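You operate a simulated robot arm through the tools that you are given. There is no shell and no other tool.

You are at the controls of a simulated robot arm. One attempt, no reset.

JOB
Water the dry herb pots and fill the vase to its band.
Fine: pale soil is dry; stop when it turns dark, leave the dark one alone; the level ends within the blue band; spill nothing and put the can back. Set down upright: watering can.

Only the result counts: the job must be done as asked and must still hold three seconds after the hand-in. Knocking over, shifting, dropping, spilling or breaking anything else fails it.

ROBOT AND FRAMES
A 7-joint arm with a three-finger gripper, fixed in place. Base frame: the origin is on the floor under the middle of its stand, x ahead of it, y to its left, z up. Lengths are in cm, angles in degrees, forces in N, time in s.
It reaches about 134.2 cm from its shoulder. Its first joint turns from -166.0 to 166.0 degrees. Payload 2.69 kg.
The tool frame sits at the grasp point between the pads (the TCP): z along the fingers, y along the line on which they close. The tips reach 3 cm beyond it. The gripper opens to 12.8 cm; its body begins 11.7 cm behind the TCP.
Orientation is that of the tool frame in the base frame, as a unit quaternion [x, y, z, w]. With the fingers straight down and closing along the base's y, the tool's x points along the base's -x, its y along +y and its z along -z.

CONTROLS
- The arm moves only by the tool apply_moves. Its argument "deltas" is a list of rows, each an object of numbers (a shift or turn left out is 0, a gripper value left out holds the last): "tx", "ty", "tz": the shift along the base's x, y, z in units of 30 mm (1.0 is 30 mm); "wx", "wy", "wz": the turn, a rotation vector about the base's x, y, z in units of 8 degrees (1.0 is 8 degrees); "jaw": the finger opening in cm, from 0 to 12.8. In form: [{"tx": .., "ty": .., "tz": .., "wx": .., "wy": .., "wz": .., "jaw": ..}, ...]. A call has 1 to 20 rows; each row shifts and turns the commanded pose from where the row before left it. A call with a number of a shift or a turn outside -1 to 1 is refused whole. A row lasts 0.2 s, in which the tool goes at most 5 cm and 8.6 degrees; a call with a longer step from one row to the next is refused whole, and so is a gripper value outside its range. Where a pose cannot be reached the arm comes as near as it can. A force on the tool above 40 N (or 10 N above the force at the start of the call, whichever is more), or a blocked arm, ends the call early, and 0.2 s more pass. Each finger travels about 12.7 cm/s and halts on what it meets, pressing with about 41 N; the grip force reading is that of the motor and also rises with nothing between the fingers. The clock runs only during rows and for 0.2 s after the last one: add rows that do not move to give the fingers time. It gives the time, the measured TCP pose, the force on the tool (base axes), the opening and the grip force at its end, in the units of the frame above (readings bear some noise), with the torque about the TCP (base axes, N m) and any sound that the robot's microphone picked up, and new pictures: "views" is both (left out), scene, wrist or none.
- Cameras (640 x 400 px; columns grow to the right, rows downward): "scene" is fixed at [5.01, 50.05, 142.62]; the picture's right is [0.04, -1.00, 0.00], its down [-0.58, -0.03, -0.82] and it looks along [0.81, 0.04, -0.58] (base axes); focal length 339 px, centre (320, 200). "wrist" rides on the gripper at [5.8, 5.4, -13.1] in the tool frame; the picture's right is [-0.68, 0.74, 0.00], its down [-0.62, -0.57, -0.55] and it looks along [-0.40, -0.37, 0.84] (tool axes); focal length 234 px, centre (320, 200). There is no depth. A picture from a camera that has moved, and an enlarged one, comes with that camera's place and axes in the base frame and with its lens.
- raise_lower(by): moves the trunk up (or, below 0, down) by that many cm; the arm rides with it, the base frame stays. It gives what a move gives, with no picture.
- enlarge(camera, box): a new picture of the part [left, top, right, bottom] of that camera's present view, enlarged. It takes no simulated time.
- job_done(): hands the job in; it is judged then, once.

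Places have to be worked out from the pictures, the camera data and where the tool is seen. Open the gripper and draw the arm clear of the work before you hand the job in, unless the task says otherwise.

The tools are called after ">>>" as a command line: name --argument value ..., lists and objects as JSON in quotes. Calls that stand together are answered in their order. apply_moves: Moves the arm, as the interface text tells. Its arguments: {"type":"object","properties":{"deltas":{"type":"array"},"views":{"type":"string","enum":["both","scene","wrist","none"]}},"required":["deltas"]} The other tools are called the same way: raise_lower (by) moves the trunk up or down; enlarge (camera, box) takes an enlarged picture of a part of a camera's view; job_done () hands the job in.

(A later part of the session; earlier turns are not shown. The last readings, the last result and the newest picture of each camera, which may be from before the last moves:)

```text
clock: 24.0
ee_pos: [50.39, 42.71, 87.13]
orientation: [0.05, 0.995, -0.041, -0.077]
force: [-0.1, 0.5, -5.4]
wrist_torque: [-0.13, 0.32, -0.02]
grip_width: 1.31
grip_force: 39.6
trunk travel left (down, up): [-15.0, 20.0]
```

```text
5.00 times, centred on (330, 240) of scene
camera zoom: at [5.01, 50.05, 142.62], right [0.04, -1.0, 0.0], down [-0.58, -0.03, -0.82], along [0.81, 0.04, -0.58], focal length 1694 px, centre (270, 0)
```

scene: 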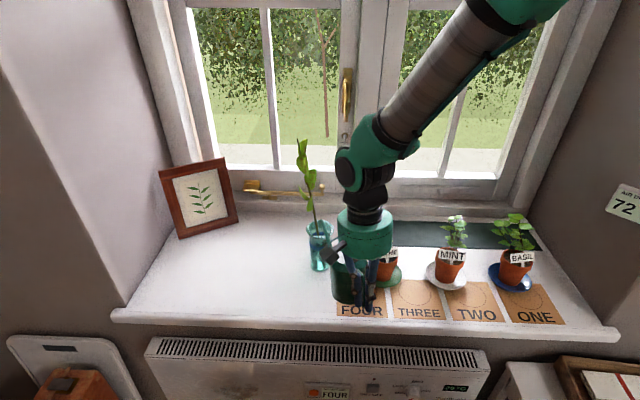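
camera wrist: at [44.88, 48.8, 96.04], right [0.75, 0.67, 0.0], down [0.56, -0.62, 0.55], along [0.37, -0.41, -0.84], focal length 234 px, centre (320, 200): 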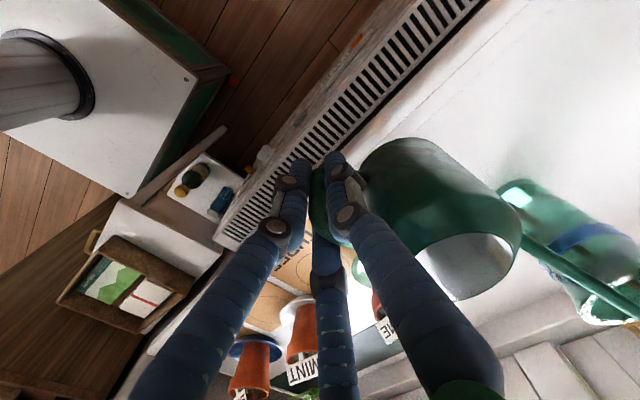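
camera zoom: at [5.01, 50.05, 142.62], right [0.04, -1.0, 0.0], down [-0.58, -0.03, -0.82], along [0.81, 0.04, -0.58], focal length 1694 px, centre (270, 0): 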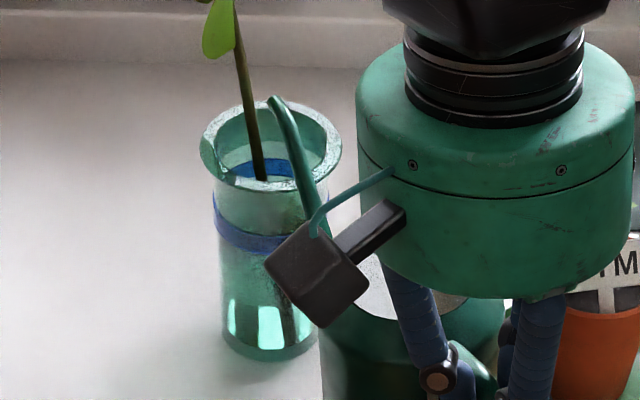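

At 10° nothing flows yet and the tip sits well over the opening. I continue tilting to 20° about the tip.

>>> apply_moves --deltas '[{"tx": 0.003, "ty": 0.001, "tz": 0.355, "wx": -0.13, "wy": 0.284}, {"tx": 0.003, "ty": 0.001, "tz": 0.355, "wx": -0.13, "wy": 0.284}, {"tx": 0.03, "ty": 0.014, "tz": 0.355, "wx": -0.13, "wy": 0.284}, {"tx": 0.03, "ty": 0.014, "tz": 0.355, "wx": -0.13, "wy": 0.284}, {}]' --views "scene"

>>> enlarge --camera "scene" --box '[280, 200, 380, 280]'

```text
clock: 25.2
ee_pos: [50.74, 42.74, 91.24]
orientation: [0.05, 0.984, -0.079, -0.154]
force: [-0.1, 0.2, -4.3]
wrist_torque: [-0.12, 0.32, 0.04]
grip_width: 1.25
grip_force: 39.6
trunk travel left (down, up): [-15.0, 20.0]
```

scene: 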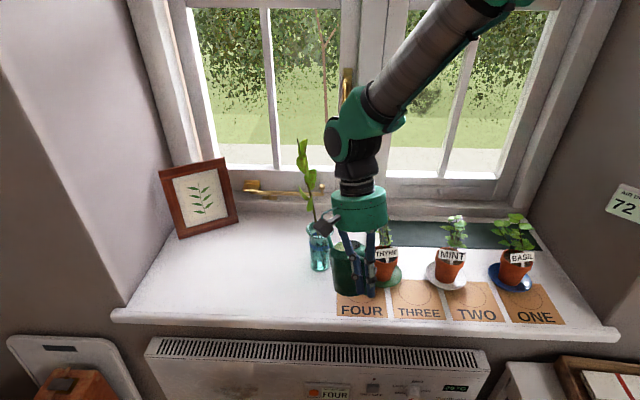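

```text
5.00 times, centred on (330, 240) of scene
camera zoom: at [5.01, 50.05, 142.62], right [0.04, -1.0, 0.0], down [-0.58, -0.03, -0.82], along [0.81, 0.04, -0.58], focal length 1694 px, centre (270, 0)
```

zoom: 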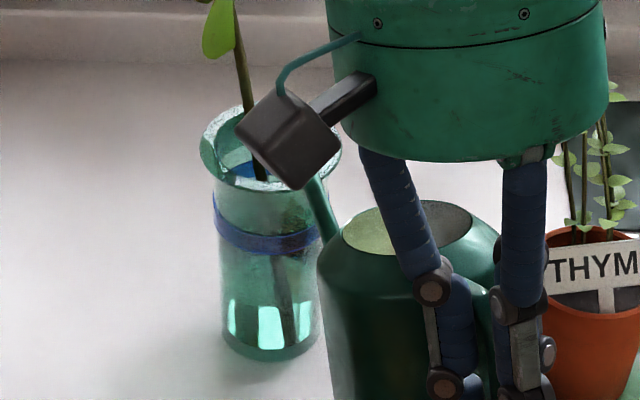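

The wrist camera box now hides the tip but the vase body stays visible; no level change yet at 20°. I go on to 25°.

>>> apply_moves --deltas '[{"tx": 0.059, "ty": 0.027, "tz": 0.35, "wx": -0.13, "wy": 0.284}, {"tx": 0.059, "ty": 0.027, "tz": 0.35, "wx": -0.13, "wy": 0.284}, {}, {}]' --views "both"

>>> enlarge --camera "scene" --box '[280, 200, 380, 280]'

>>> enlarge --camera "wrist" --box '[440, 180, 640, 320]'

```text
clock: 26.2
ee_pos: [51.09, 42.91, 93.31]
orientation: [0.048, 0.975, -0.1, -0.192]
force: [-0.2, -0.2, -4.3]
wrist_torque: [-0.09, 0.27, 0.02]
grip_width: 1.27
grip_force: 39.0
trunk travel left (down, up): [-15.0, 20.0]
camera wrist: at [51.01, 51.16, 106.29], right [0.66, 0.63, -0.4], down [0.75, -0.54, 0.39], along [0.03, -0.56, -0.83], focal length 234 px, centre (320, 200)
```

scene: 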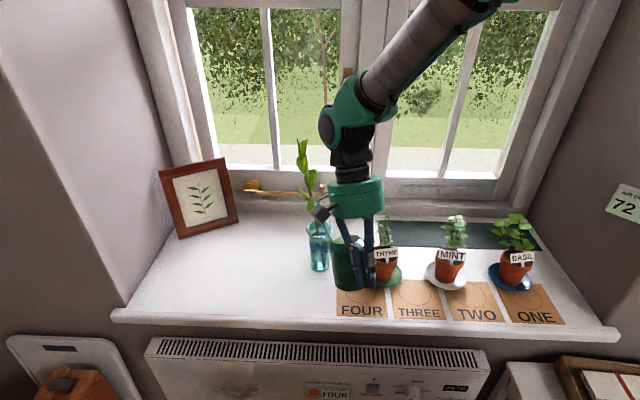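
wrist: 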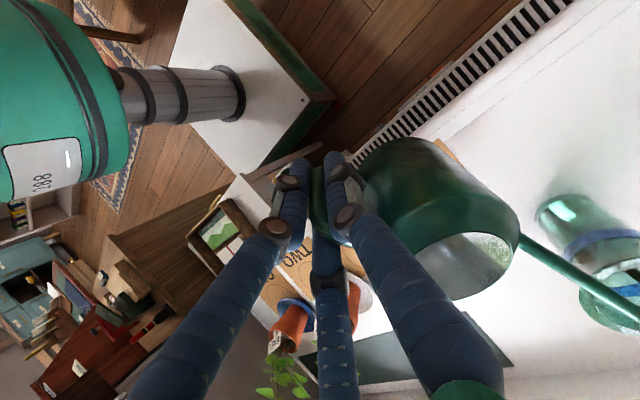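

```text
5.00 times, centred on (330, 240) of scene
camera zoom: at [5.01, 50.05, 142.62], right [0.04, -1.0, 0.0], down [-0.58, -0.03, -0.82], along [0.81, 0.04, -0.58], focal length 1694 px, centre (270, 0)
```

zoom: 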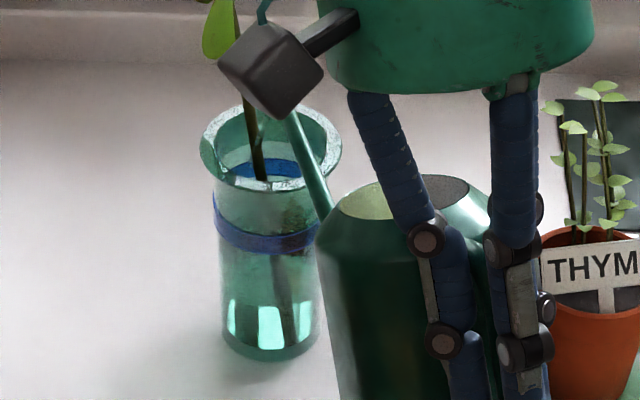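

```text
2.86 times, centred on (540, 250) of wrist
camera zoom: at [51.01, 51.16, 106.29], right [0.66, 0.63, -0.4], down [0.75, -0.54, 0.39], along [0.03, -0.56, -0.83], focal length 669 px, centre (-309, 57)
```

zoom: 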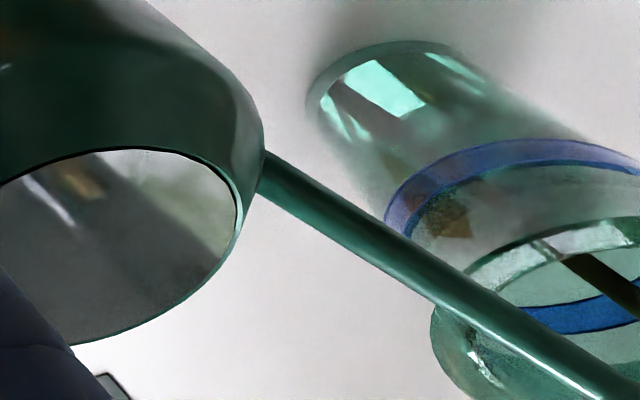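

No flow yet at 25° (torque agrees with an unchanged weight). I step to 30°.

>>> apply_moves --deltas '[{"tx": 0.086, "ty": 0.039, "tz": 0.344, "wx": -0.13, "wy": 0.284}, {"tx": 0.086, "ty": 0.039, "tz": 0.344, "wx": -0.13, "wy": 0.284}, {}, {}]' --views "both"

>>> enlarge --camera "scene" --box '[280, 200, 380, 280]'

>>> enlarge --camera "wrist" --box '[480, 160, 640, 330]'

```text
clock: 27.2
ee_pos: [51.48, 43.28, 95.61]
orientation: [0.048, 0.965, -0.119, -0.229]
force: [0.6, 0.2, -5.3]
wrist_torque: [-0.16, 0.27, 0.0]
grip_width: 1.26
grip_force: 38.7
trunk travel left (down, up): [-15.0, 20.0]
camera wrist: at [52.5, 51.93, 108.03], right [0.63, 0.61, -0.48], down [0.78, -0.52, 0.35], along [-0.03, -0.59, -0.8], focal length 234 px, centre (320, 200)
```

scene: 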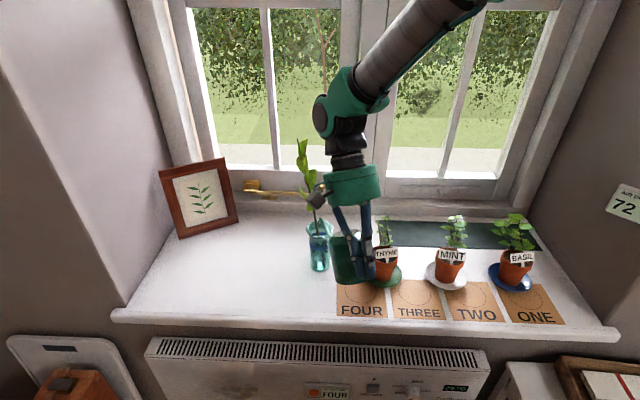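
wrist: 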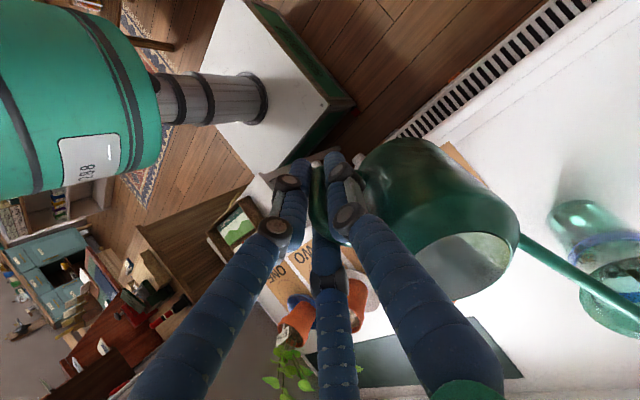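

```text
5.00 times, centred on (330, 240) of scene
camera zoom: at [5.01, 50.05, 142.62], right [0.04, -1.0, 0.0], down [-0.58, -0.03, -0.82], along [0.81, 0.04, -0.58], focal length 1694 px, centre (270, 0)
```

zoom: 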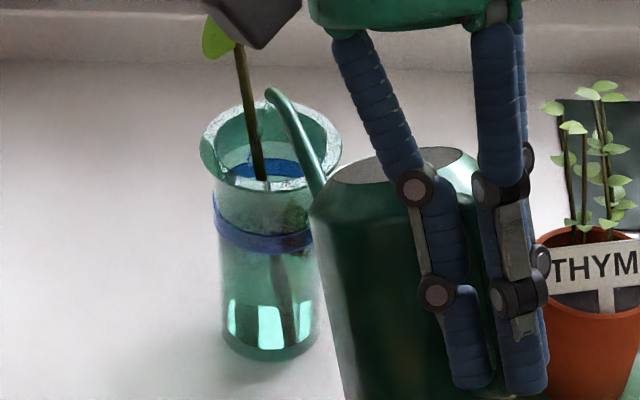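

```text
2.35 times, centred on (560, 245) of wrist
camera zoom: at [52.5, 51.93, 108.03], right [0.63, 0.61, -0.48], down [0.78, -0.52, 0.35], along [-0.03, -0.59, -0.8], focal length 551 px, centre (-245, 94)
```

zoom: 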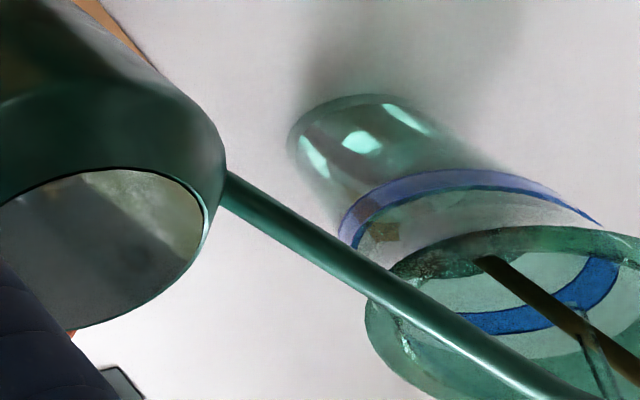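

The tip is visible right over the opening and still nothing pours at 30°. I step on to 35°.

>>> apply_moves --deltas '[{"tx": 0.1, "ty": 0.05, "tz": 0.31, "wx": -0.13, "wy": 0.284}, {"tx": 0.1, "ty": 0.05, "tz": 0.31, "wx": -0.13, "wy": 0.284}, {}, {}]' --views "both"

>>> enlarge --camera "scene" --box '[280, 200, 380, 280]'

>>> enlarge --camera "wrist" --box '[480, 160, 640, 330]'

```text
clock: 28.2
ee_pos: [52.1, 43.65, 97.44]
orientation: [0.048, 0.953, -0.138, -0.267]
force: [0.2, 0.1, -4.0]
wrist_torque: [-0.1, 0.23, -0.02]
grip_width: 1.26
grip_force: 39.2
trunk travel left (down, up): [-15.0, 20.0]
camera wrist: at [54.03, 52.67, 109.58], right [0.59, 0.59, -0.55], down [0.8, -0.51, 0.31], along [-0.1, -0.62, -0.78], focal length 234 px, centre (320, 200)
```

scene: 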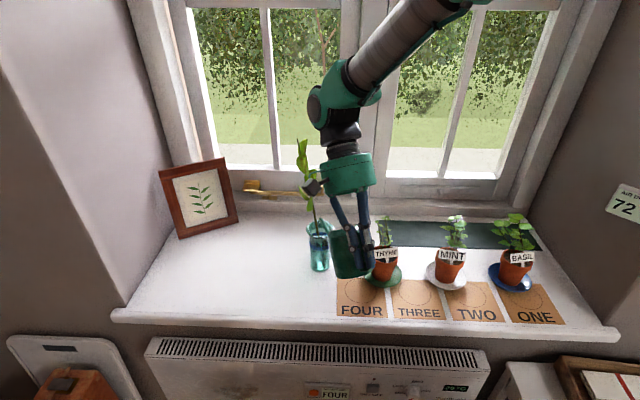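
wrist: 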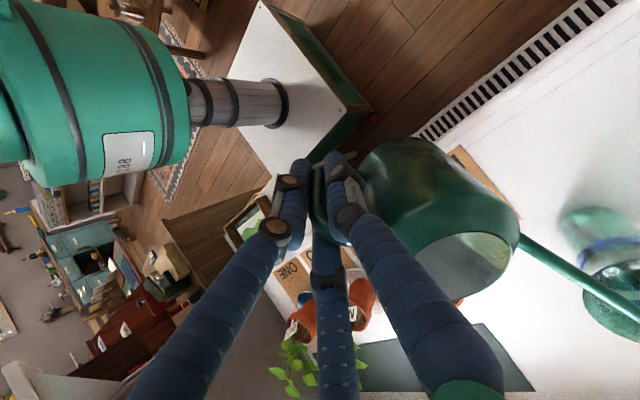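

```text
5.00 times, centred on (330, 240) of scene
camera zoom: at [5.01, 50.05, 142.62], right [0.04, -1.0, 0.0], down [-0.58, -0.03, -0.82], along [0.81, 0.04, -0.58], focal length 1694 px, centre (270, 0)
```

zoom: 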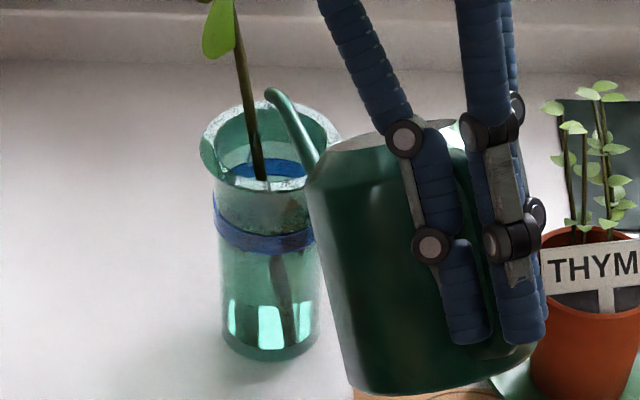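

```text
2.35 times, centred on (560, 245) of wrist
camera zoom: at [54.03, 52.67, 109.58], right [0.59, 0.59, -0.55], down [0.8, -0.51, 0.31], along [-0.1, -0.62, -0.78], focal length 551 px, centre (-245, 94)
```

zoom: 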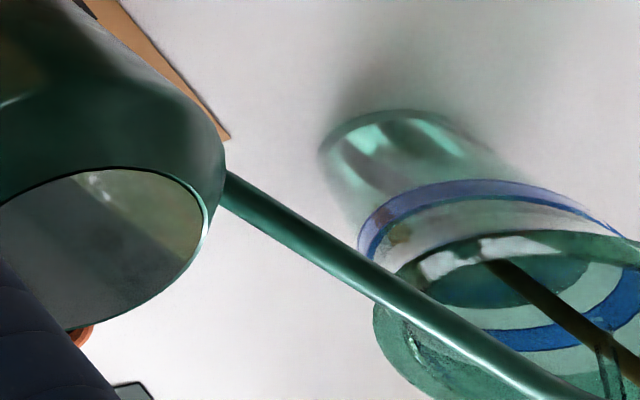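

From the wrist view I can now make out the vase's water surface (teal disc) below the blue band. No flow at 35°; I step to 40°.

>>> apply_moves --deltas '[{"tx": 0.13, "ty": 0.06, "tz": 0.31, "wx": -0.13, "wy": 0.284}, {"tx": 0.13, "ty": 0.06, "tz": 0.31, "wx": -0.13, "wy": 0.284}, {}, {}]' --views "both"

>>> enlarge --camera "scene" --box '[280, 200, 380, 280]'

>>> enlarge --camera "wrist" --box '[480, 160, 640, 330]'

```text
clock: 29.2
ee_pos: [52.87, 43.93, 99.23]
orientation: [0.047, 0.938, -0.158, -0.304]
force: [0.4, 0.2, -4.0]
wrist_torque: [-0.09, 0.19, 0.01]
grip_width: 1.24
grip_force: 39.2
trunk travel left (down, up): [-15.0, 20.0]
camera wrist: at [55.76, 53.45, 110.87], right [0.54, 0.57, -0.61], down [0.82, -0.5, 0.26], along [-0.16, -0.65, -0.74], focal length 234 px, centre (320, 200)
```

scene: 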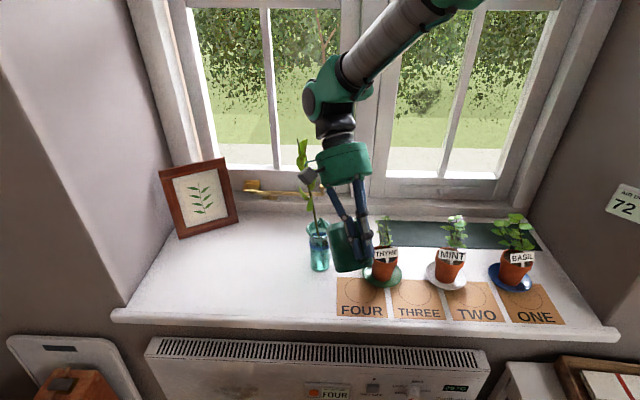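
wrist: 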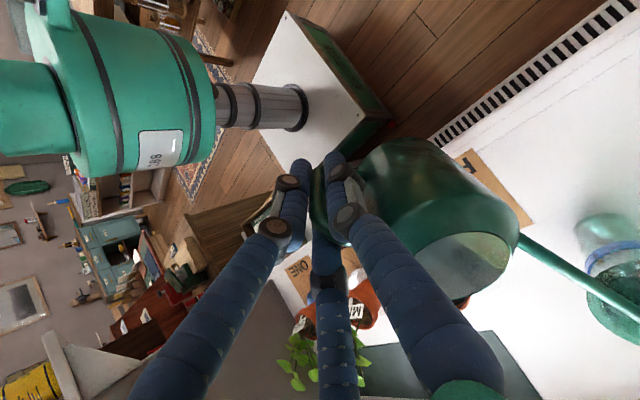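

```text
5.00 times, centred on (330, 240) of scene
camera zoom: at [5.01, 50.05, 142.62], right [0.04, -1.0, 0.0], down [-0.58, -0.03, -0.82], along [0.81, 0.04, -0.58], focal length 1694 px, centre (270, 0)
```

zoom: 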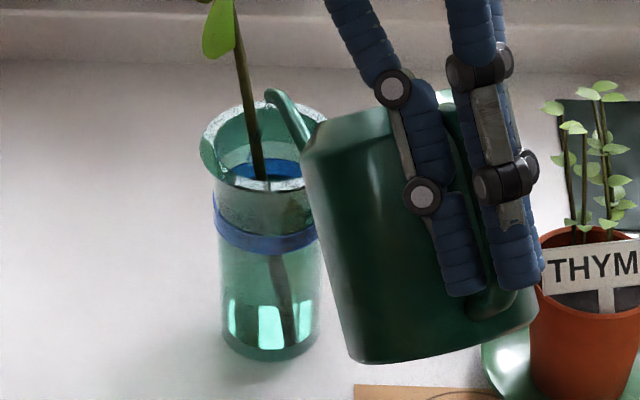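

```text
2.35 times, centred on (560, 245) of wrist
camera zoom: at [55.76, 53.45, 110.87], right [0.54, 0.57, -0.61], down [0.82, -0.5, 0.26], along [-0.16, -0.65, -0.74], focal length 551 px, centre (-245, 94)
```

zoom: 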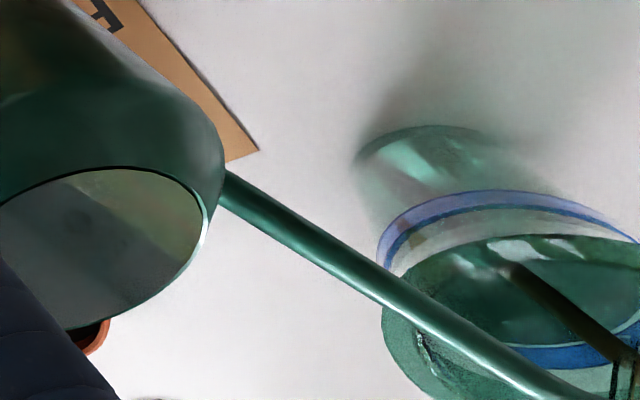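

The teal disc seems to reach closer to the band in this view. I hold still a moment and look again, to tell flow apart from the changed viewpoint.

>>> apply_moves --deltas '[{}, {}]' --views "both"

>>> enlarge --camera "wrist" --box '[560, 200, 640, 300]'

>>> enlarge --camera "scene" --box '[300, 215, 340, 275]'

```text
clock: 29.8
ee_pos: [52.94, 43.98, 99.29]
orientation: [0.046, 0.939, -0.158, -0.303]
force: [0.0, 0.2, -3.1]
wrist_torque: [-0.09, 0.22, -0.04]
grip_width: 1.27
grip_force: 39.1
trunk travel left (down, up): [-15.0, 20.0]
camera wrist: at [55.76, 53.45, 110.86], right [0.54, 0.57, -0.61], down [0.82, -0.5, 0.26], along [-0.16, -0.65, -0.74], focal length 234 px, centre (320, 200)
```

scene: 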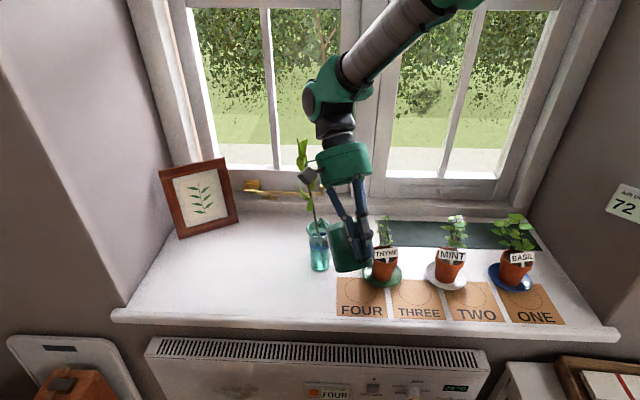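
wrist: 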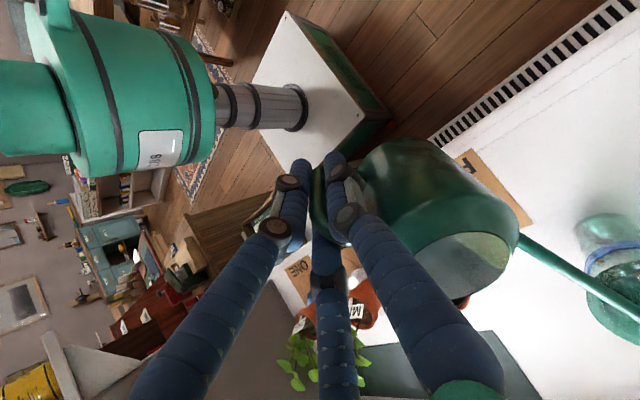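

```text
4.00 times, centred on (600, 250) of wrist
camera zoom: at [55.76, 53.45, 110.86], right [0.54, 0.57, -0.61], down [0.82, -0.5, 0.26], along [-0.16, -0.65, -0.74], focal length 937 px, centre (-800, 0)
```

zoom: 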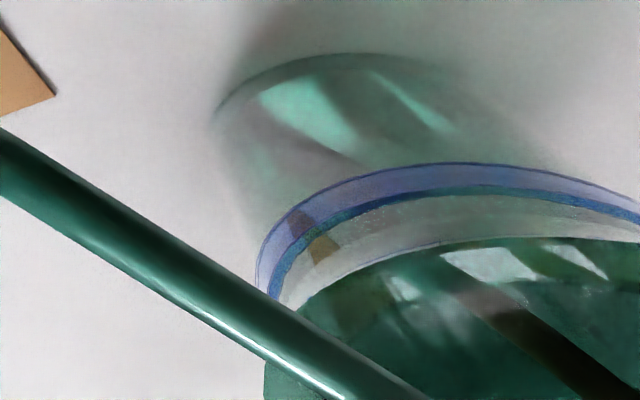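

```text
6.67 times, centred on (320, 245) of scene
camera zoom: at [5.01, 50.05, 142.62], right [0.04, -1.0, 0.0], down [-0.58, -0.03, -0.82], along [0.81, 0.04, -0.58], focal length 2259 px, centre (320, -100)
```

zoom: 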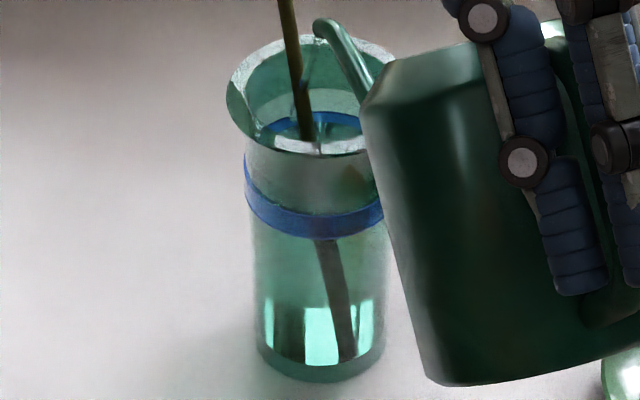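

>>> enlarge --camera "scene" --box '[304, 216, 340, 252]'

```text
11.11 times, centred on (322, 234) of scene
camera zoom: at [5.01, 50.05, 142.62], right [0.04, -1.0, 0.0], down [-0.58, -0.03, -0.82], along [0.81, 0.04, -0.58], focal length 3765 px, centre (298, -178)
```

zoom: 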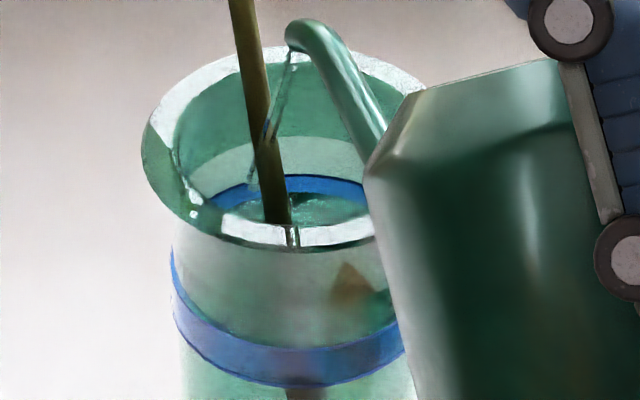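

A thin stream is pouring and the water surface already shows inside the band (~80.8, band ≈79.4–81.3). I tip back at once, as fast as allowed, about the spout tip.

>>> apply_moves --deltas '[{"tx": -0.42, "ty": -0.19, "tz": -1.0, "wx": 0.4147, "wy": -0.91}, {"tx": -0.3, "ty": -0.13, "tz": -1.0, "wx": 0.4147, "wy": -0.91}, {"tx": -0.1, "ty": -0.05, "tz": -0.7, "wx": 0.26, "wy": -0.57}, {}]' --views "both"

>>> enlarge --camera "scene" --box '[304, 216, 340, 252]'

>>> enlarge --camera "scene" --box '[300, 215, 340, 275]'

```text
clock: 30.8
ee_pos: [50.36, 42.73, 91.08]
orientation: [0.049, 0.985, -0.076, -0.146]
force: [0.0, 0.4, -3.8]
wrist_torque: [-0.12, 0.26, -0.01]
grip_width: 1.23
grip_force: 38.5
trunk travel left (down, up): [-15.0, 20.0]
camera wrist: at [49.03, 50.38, 104.28], right [0.7, 0.64, -0.31], down [0.71, -0.56, 0.44], along [0.11, -0.53, -0.84], focal length 234 px, centre (320, 200)
```

scene: 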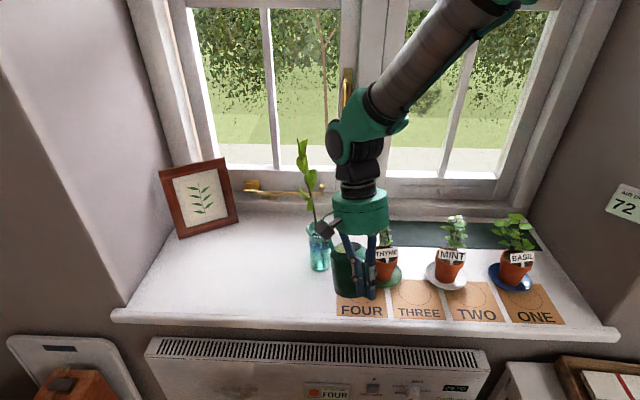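
wrist: 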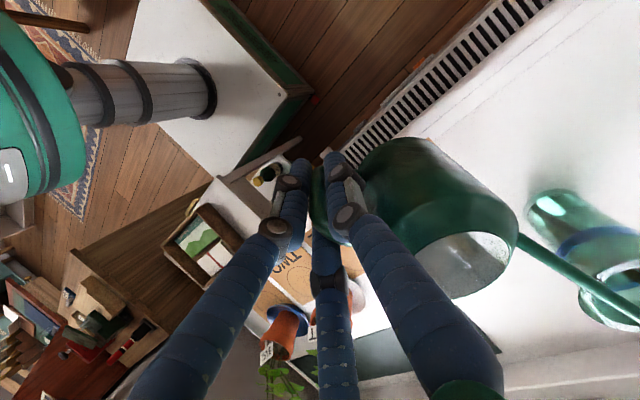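

```text
11.11 times, centred on (322, 234) of scene
camera zoom: at [5.01, 50.05, 142.62], right [0.04, -1.0, 0.0], down [-0.58, -0.03, -0.82], along [0.81, 0.04, -0.58], focal length 3765 px, centre (298, -178)
```

zoom: 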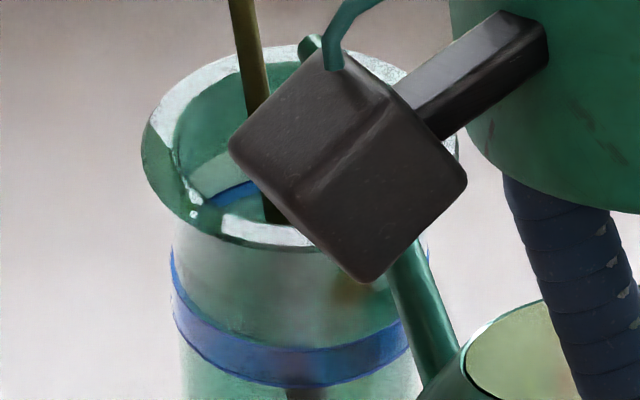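

```text
6.67 times, centred on (320, 245) of scene
camera zoom: at [5.01, 50.05, 142.62], right [0.04, -1.0, 0.0], down [-0.58, -0.03, -0.82], along [0.81, 0.04, -0.58], focal length 2259 px, centre (320, -100)
```

zoom: 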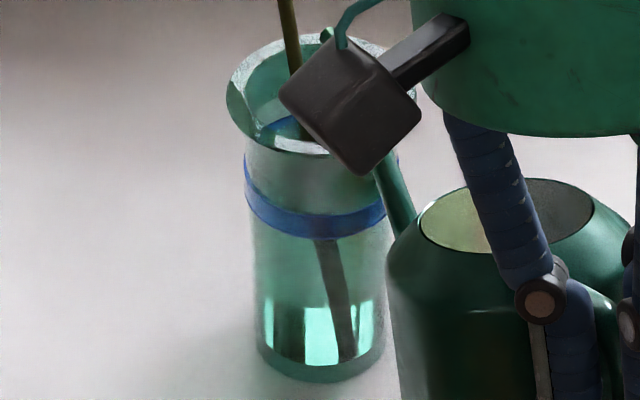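

Flow is stopped. I bring the can level over the vase, then back it off a little to inspect the vase's level properly.

>>> apply_moves --deltas '[{"tz": -0.62, "wx": 0.2462, "wy": -0.5403}, {"tz": -0.62, "wx": 0.2462, "wy": -0.5403}, {"tz": -0.6, "wx": 0.2462, "wy": -0.5403}, {"tz": -0.6, "wx": 0.2462, "wy": -0.5403}, {}, {}, {"tx": -0.3, "ty": -0.1}, {"tx": -0.5, "ty": -0.2}, {"tx": -0.6, "ty": -0.25}, {"tx": -0.6, "ty": -0.25}, {"tx": -0.6, "ty": -0.25}, {"tx": -0.4, "ty": -0.2}, {}, {}]' --views "both"

>>> enlarge --camera "scene" --box '[304, 216, 340, 252]'

>>> enlarge --camera "scene" --box '[300, 215, 340, 275]'

```text
clock: 33.8
ee_pos: [41.43, 38.83, 83.71]
orientation: [0.049, 0.999, 0.0, 0.001]
force: [-0.5, -0.4, -4.1]
wrist_torque: [-0.13, 0.28, 0.0]
grip_width: 1.24
grip_force: 38.9
trunk travel left (down, up): [-15.0, 20.0]
camera wrist: at [36.22, 44.83, 96.81], right [0.75, 0.67, 0.0], down [0.56, -0.62, 0.55], along [0.37, -0.41, -0.84], focal length 234 px, centre (320, 200)
```

scene: 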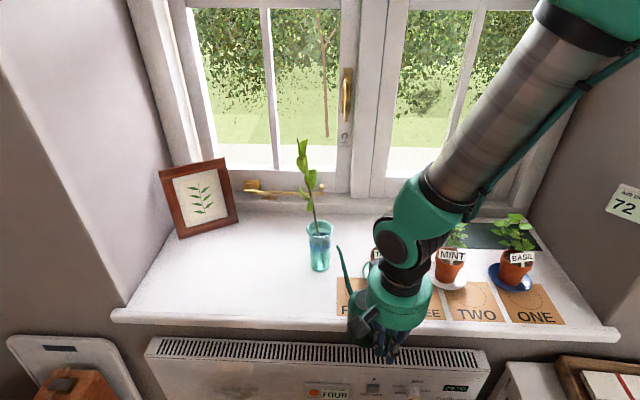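
wrist: 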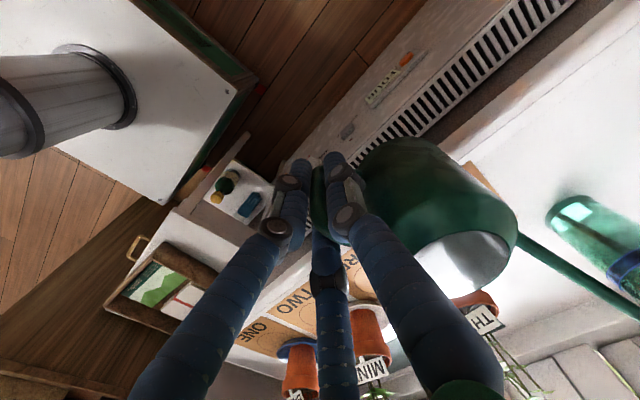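

```text
11.11 times, centred on (322, 234) of scene
camera zoom: at [5.01, 50.05, 142.62], right [0.04, -1.0, 0.0], down [-0.58, -0.03, -0.82], along [0.81, 0.04, -0.58], focal length 3765 px, centre (298, -178)
```

zoom: 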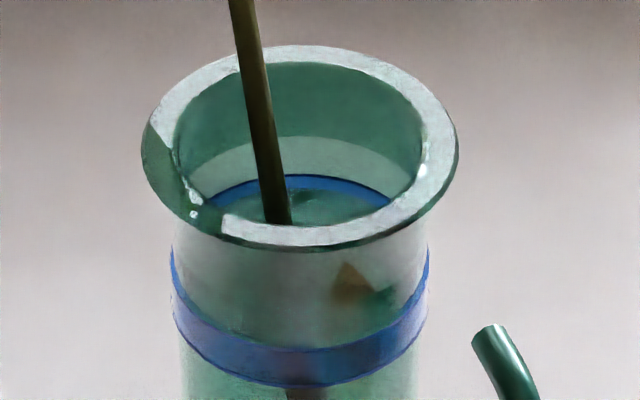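

```text
6.67 times, centred on (320, 245) of scene
camera zoom: at [5.01, 50.05, 142.62], right [0.04, -1.0, 0.0], down [-0.58, -0.03, -0.82], along [0.81, 0.04, -0.58], focal length 2259 px, centre (320, -100)
```

zoom: 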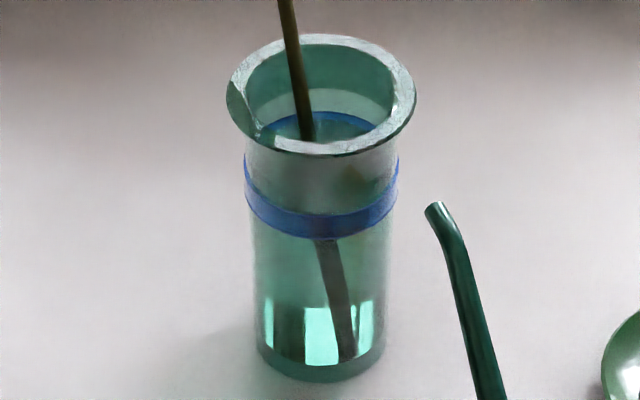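

The water surface now covers the lower part of the far band, so the level looks to be within the band. I enlarge further to measure it, and check the sill for any drips.

>>> enlarge --camera "scene" --box '[310, 228, 334, 243]'

>>> enlarge --camera "scene" --box '[305, 236, 337, 256]'

>>> enlarge --camera "wrist" --box '[540, 180, 640, 310]'

```text
16.00 times, centred on (322, 236) of scene
camera zoom: at [5.01, 50.05, 142.62], right [0.04, -1.0, 0.0], down [-0.58, -0.03, -0.82], along [0.81, 0.04, -0.58], focal length 5422 px, centre (288, -368)
```

zoom: 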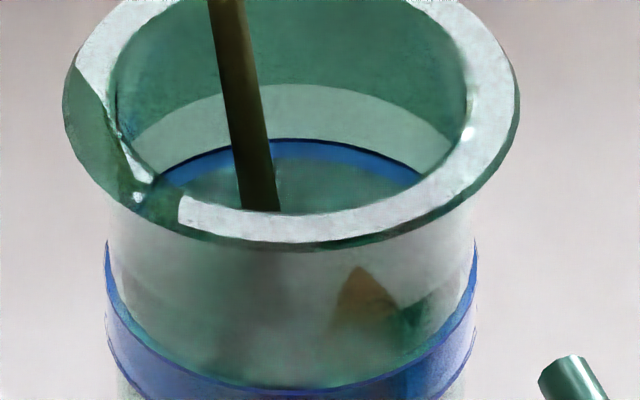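

```text
16.00 times, centred on (321, 246) of scene
camera zoom: at [5.01, 50.05, 142.62], right [0.04, -1.0, 0.0], down [-0.58, -0.03, -0.82], along [0.81, 0.04, -0.58], focal length 5422 px, centre (304, -536)
```

zoom: 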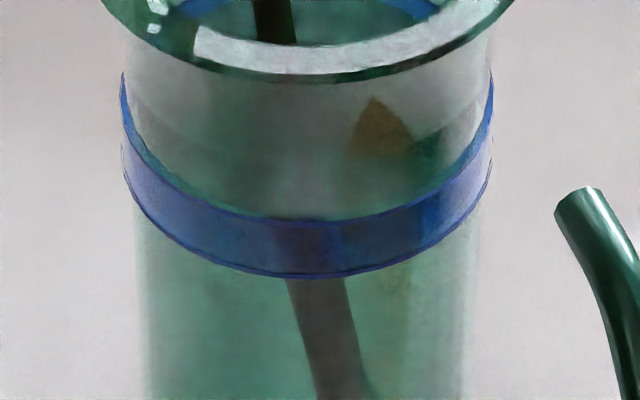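

```text
3.08 times, centred on (590, 245) of wrist
camera zoom: at [36.22, 44.83, 96.81], right [0.75, 0.67, 0.0], down [0.56, -0.62, 0.55], along [0.37, -0.41, -0.84], focal length 720 px, centre (-511, 62)
```

zoom: 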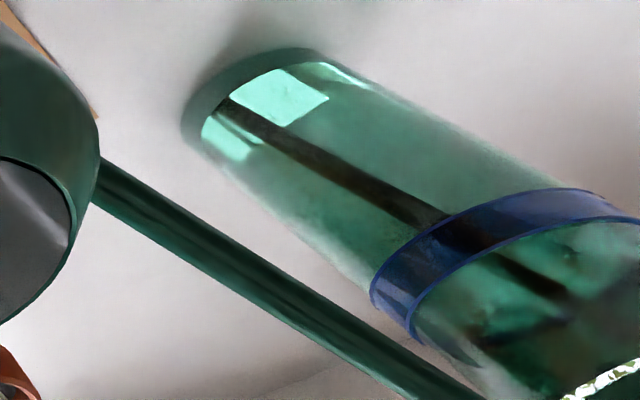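

The vase level sits inside the band (roughly its upper half) and nothing dripped, so I leave it. I back off and carry the can level in front of the pots, stopping to view mint and basil from close by.

>>> apply_moves --deltas '[{"tx": -0.4, "ty": -0.2}, {"tx": -0.5, "ty": -0.4}, {"tx": -0.5, "ty": -0.5}, {"ty": -0.6}, {"ty": -0.6}, {"ty": -0.6}, {"ty": -0.6}, {"ty": -0.6}, {"ty": -0.6}, {"ty": -0.6}, {"ty": -0.5}, {"ty": -0.3}, {}, {}]' --views "both"

>>> enlarge --camera "wrist" --box '[200, 250, 640, 400]'

>>> enlarge --camera "scene" --box '[360, 190, 560, 315]'

```text
clock: 36.8
ee_pos: [37.18, 20.64, 83.95]
orientation: [0.05, 0.999, 0.0, 0.0]
force: [-1.1, -0.5, -4.4]
wrist_torque: [-0.12, 0.26, 0.02]
grip_width: 1.22
grip_force: 38.5
trunk travel left (down, up): [-15.0, 20.0]
camera wrist: at [31.98, 26.47, 96.95], right [0.75, 0.67, 0.0], down [0.56, -0.62, 0.55], along [0.37, -0.41, -0.84], focal length 234 px, centre (320, 200)
```

scene: 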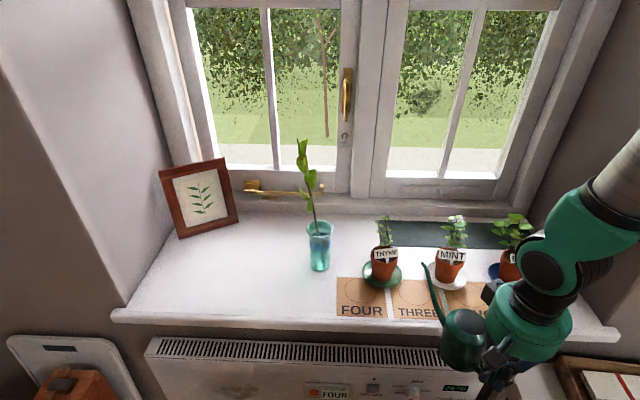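
wrist: 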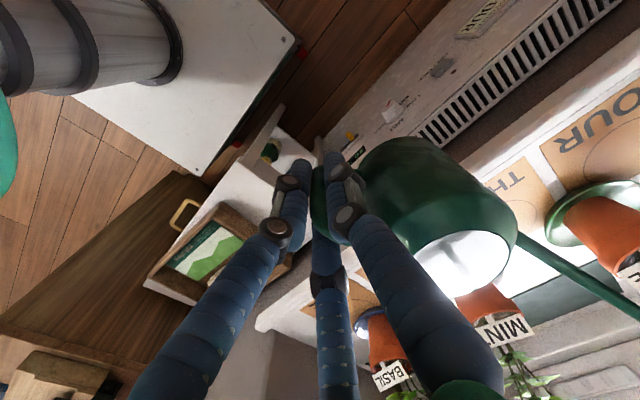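

```text
1.45 times, centred on (420, 325) of wrist
camera zoom: at [31.98, 26.47, 96.95], right [0.75, 0.67, 0.0], down [0.56, -0.62, 0.55], along [0.37, -0.41, -0.84], focal length 341 px, centre (174, 18)
```

zoom: 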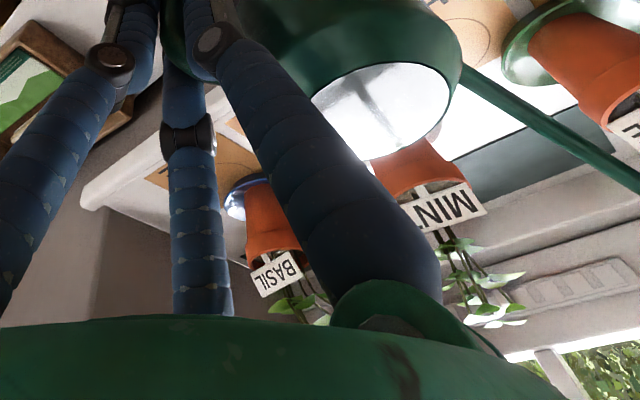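

```text
3.20 times, centred on (460, 252) of scene
camera zoom: at [5.01, 50.05, 142.62], right [0.04, -1.0, 0.0], down [-0.58, -0.03, -0.82], along [0.81, 0.04, -0.58], focal length 1084 px, centre (-128, 32)
```

zoom: 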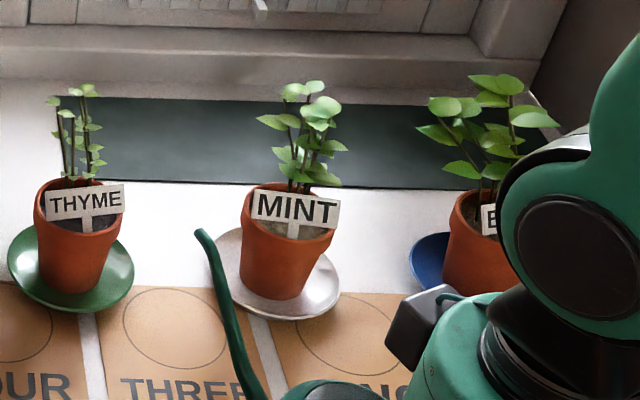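

I zoom on mint and basil in this low view to find where leaves and tags are.

>>> enlarge --camera "wrist" --box '[440, 270, 590, 395]'

>>> enlarge --camera "wrist" --box '[340, 300, 440, 400]'

>>> enlarge --camera "scene" --box '[425, 210, 481, 266]'

```text
3.20 times, centred on (515, 332) of wrist
camera zoom: at [31.98, 26.47, 96.95], right [0.75, 0.67, 0.0], down [0.56, -0.62, 0.55], along [0.37, -0.41, -0.84], focal length 749 px, centre (-304, -224)
```

zoom: 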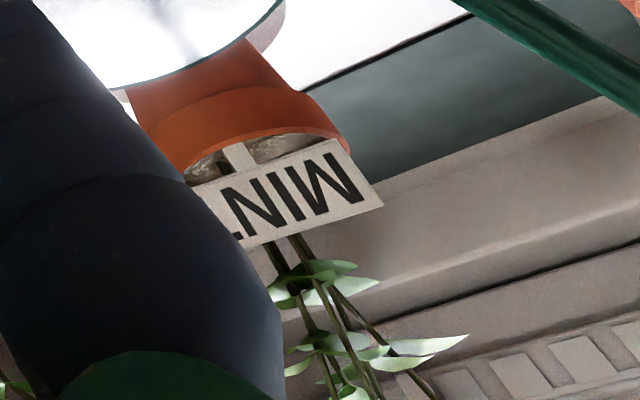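

```text
4.00 times, centred on (390, 350) of wrist
camera zoom: at [31.98, 26.47, 96.95], right [0.75, 0.67, 0.0], down [0.56, -0.62, 0.55], along [0.37, -0.41, -0.84], focal length 937 px, centre (40, -400)
```

zoom: 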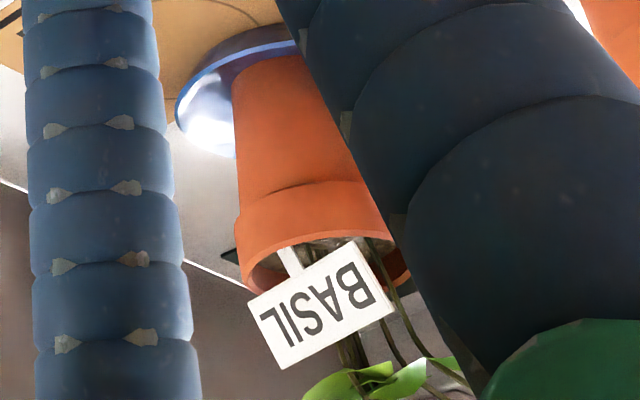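

```text
7.14 times, centred on (453, 238) of scene
camera zoom: at [5.01, 50.05, 142.62], right [0.04, -1.0, 0.0], down [-0.58, -0.03, -0.82], along [0.81, 0.04, -0.58], focal length 2420 px, centre (-630, -71)
```

zoom: 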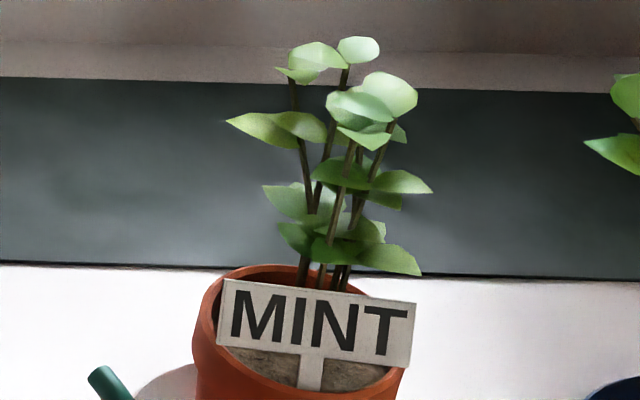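

From the low view: mint's tag top is at about (67.5, ·, 83.3), lowest leaves start at x≈67.6, z≈84–85, and the pot centre is ≈(68.3, 19.6). I'll put the spout tip just in front of and above the tag, so the stream arcs into the pot's middle; first I slide over and stop ~2 cm short.

>>> apply_moves --deltas '[{"ty": -0.4}, {"ty": -0.6}, {"ty": -0.6}, {"ty": -0.6}, {"ty": -0.6}, {"ty": -0.6}, {"ty": -0.23, "tx": 0.2, "tz": -0.1}, {"tx": 0.4, "tz": -0.1}, {"tx": 0.4, "tz": -0.08}, {"tx": 0.4}, {"tx": 0.26}, {}, {}]' --views "both"

>>> enlarge --camera "scene" --box '[425, 210, 481, 266]'

>>> enlarge --camera "wrist" --box '[440, 180, 640, 380]'

```text
clock: 39.6
ee_pos: [42.27, 9.89, 82.89]
orientation: [0.05, 0.999, 0.0, 0.001]
force: [0.4, 0.5, -3.3]
wrist_torque: [-0.15, 0.28, -0.01]
grip_width: 1.23
grip_force: 38.6
trunk travel left (down, up): [-15.0, 20.0]
camera wrist: at [36.9, 15.62, 96.01], right [0.75, 0.67, 0.0], down [0.56, -0.62, 0.55], along [0.37, -0.41, -0.84], focal length 234 px, centre (320, 200)
```

scene: 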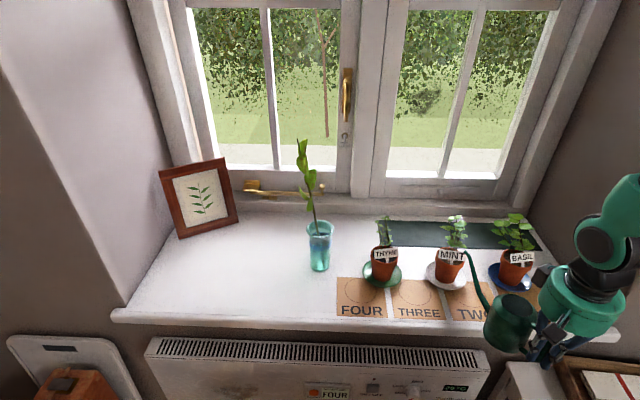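
wrist: 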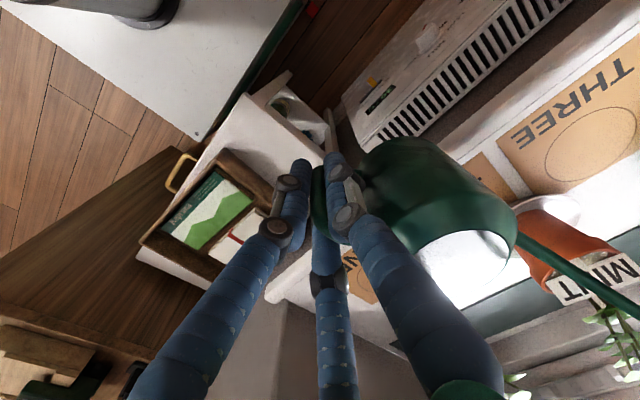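

```text
7.14 times, centred on (453, 238) of scene
camera zoom: at [5.01, 50.05, 142.62], right [0.04, -1.0, 0.0], down [-0.58, -0.03, -0.82], along [0.81, 0.04, -0.58], focal length 2420 px, centre (-630, -71)
```

zoom: 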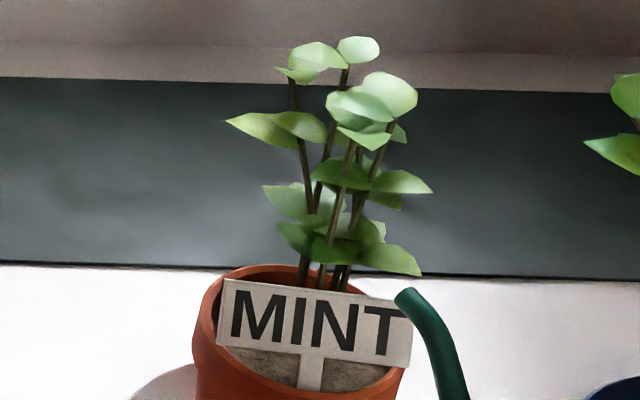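

```text
2.00 times, centred on (540, 280) of wrist
camera zoom: at [36.9, 15.62, 96.01], right [0.75, 0.67, 0.0], down [0.56, -0.62, 0.55], along [0.37, -0.41, -0.84], focal length 468 px, centre (-120, 40)
```

zoom: 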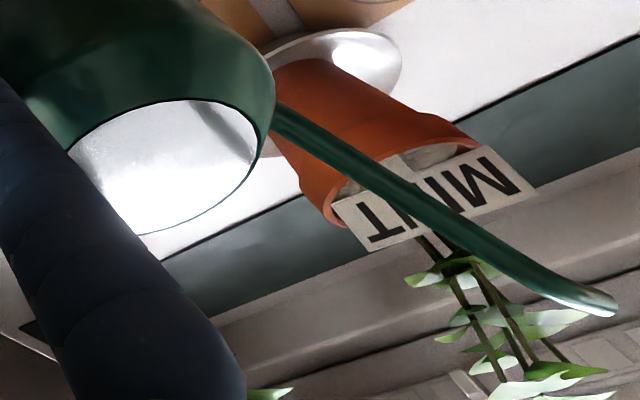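

The tip is near (64.2, 19, 87.4), about 2 cm short. I move in, then tilt to 15° about the tip and check its place relative to tag and leaves.

>>> apply_moves --deltas '[{"tx": 0.35, "tz": 0.1}, {"tx": 0.31}, {}, {"tx": -0.049, "ty": -0.021, "tz": 0.35, "wx": -0.1246, "wy": 0.2866}, {"tx": -0.049, "ty": -0.021, "tz": 0.35, "wx": -0.1246, "wy": 0.2866}, {"tx": -0.02, "ty": -0.009, "tz": 0.353, "wx": -0.1246, "wy": 0.2866}, {"tx": -0.02, "ty": -0.009, "tz": 0.353, "wx": -0.1246, "wy": 0.2866}, {"tx": 0.008, "ty": 0.003, "tz": 0.353, "wx": -0.1246, "wy": 0.2866}, {"tx": 0.008, "ty": 0.003, "tz": 0.353, "wx": -0.1246, "wy": 0.2866}, {}, {}]' --views "both"

>>> enlarge --camera "scene" --box '[425, 210, 481, 266]'

>>> enlarge --camera "wrist" --box '[440, 180, 640, 380]'

```text
clock: 42.0
ee_pos: [43.85, 9.71, 89.56]
orientation: [0.049, 0.99, -0.059, -0.116]
force: [-0.3, 0.1, -5.1]
wrist_torque: [-0.14, 0.25, 0.0]
grip_width: 1.21
grip_force: 38.6
trunk travel left (down, up): [-15.0, 20.0]
camera wrist: at [41.68, 16.88, 102.88], right [0.72, 0.65, -0.25], down [0.68, -0.57, 0.46], along [0.16, -0.5, -0.85], focal length 234 px, centre (320, 200)
```

scene: 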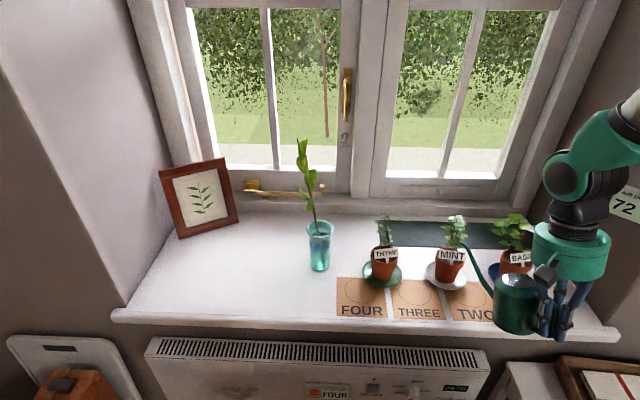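
wrist: 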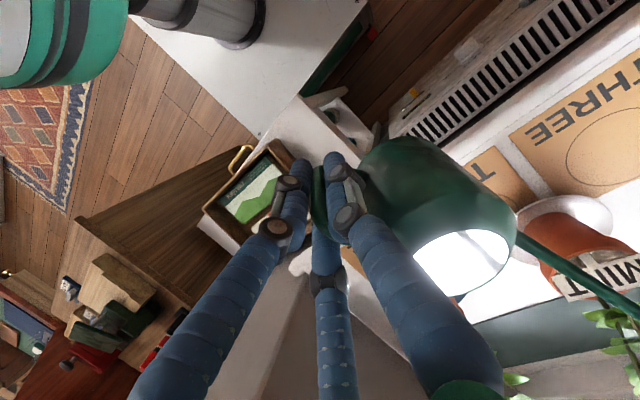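

```text
7.14 times, centred on (453, 238) of scene
camera zoom: at [5.01, 50.05, 142.62], right [0.04, -1.0, 0.0], down [-0.58, -0.03, -0.82], along [0.81, 0.04, -0.58], focal length 2420 px, centre (-630, -71)
```

zoom: 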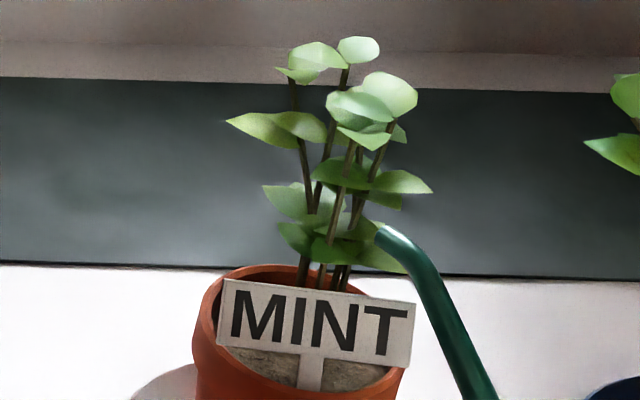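

```text
2.00 times, centred on (540, 280) of wrist
camera zoom: at [41.68, 16.88, 102.88], right [0.72, 0.65, -0.25], down [0.68, -0.57, 0.46], along [0.16, -0.5, -0.85], focal length 468 px, centre (-120, 40)
```

zoom: 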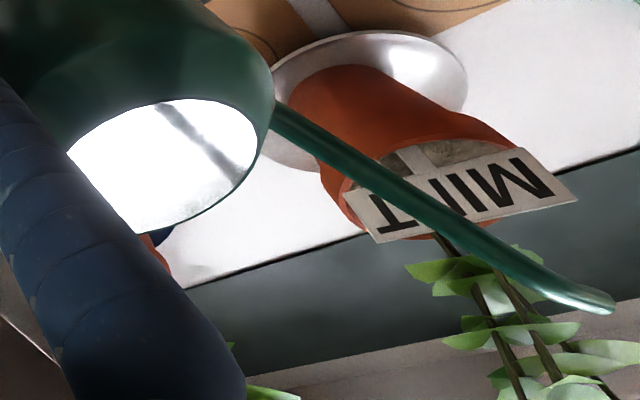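

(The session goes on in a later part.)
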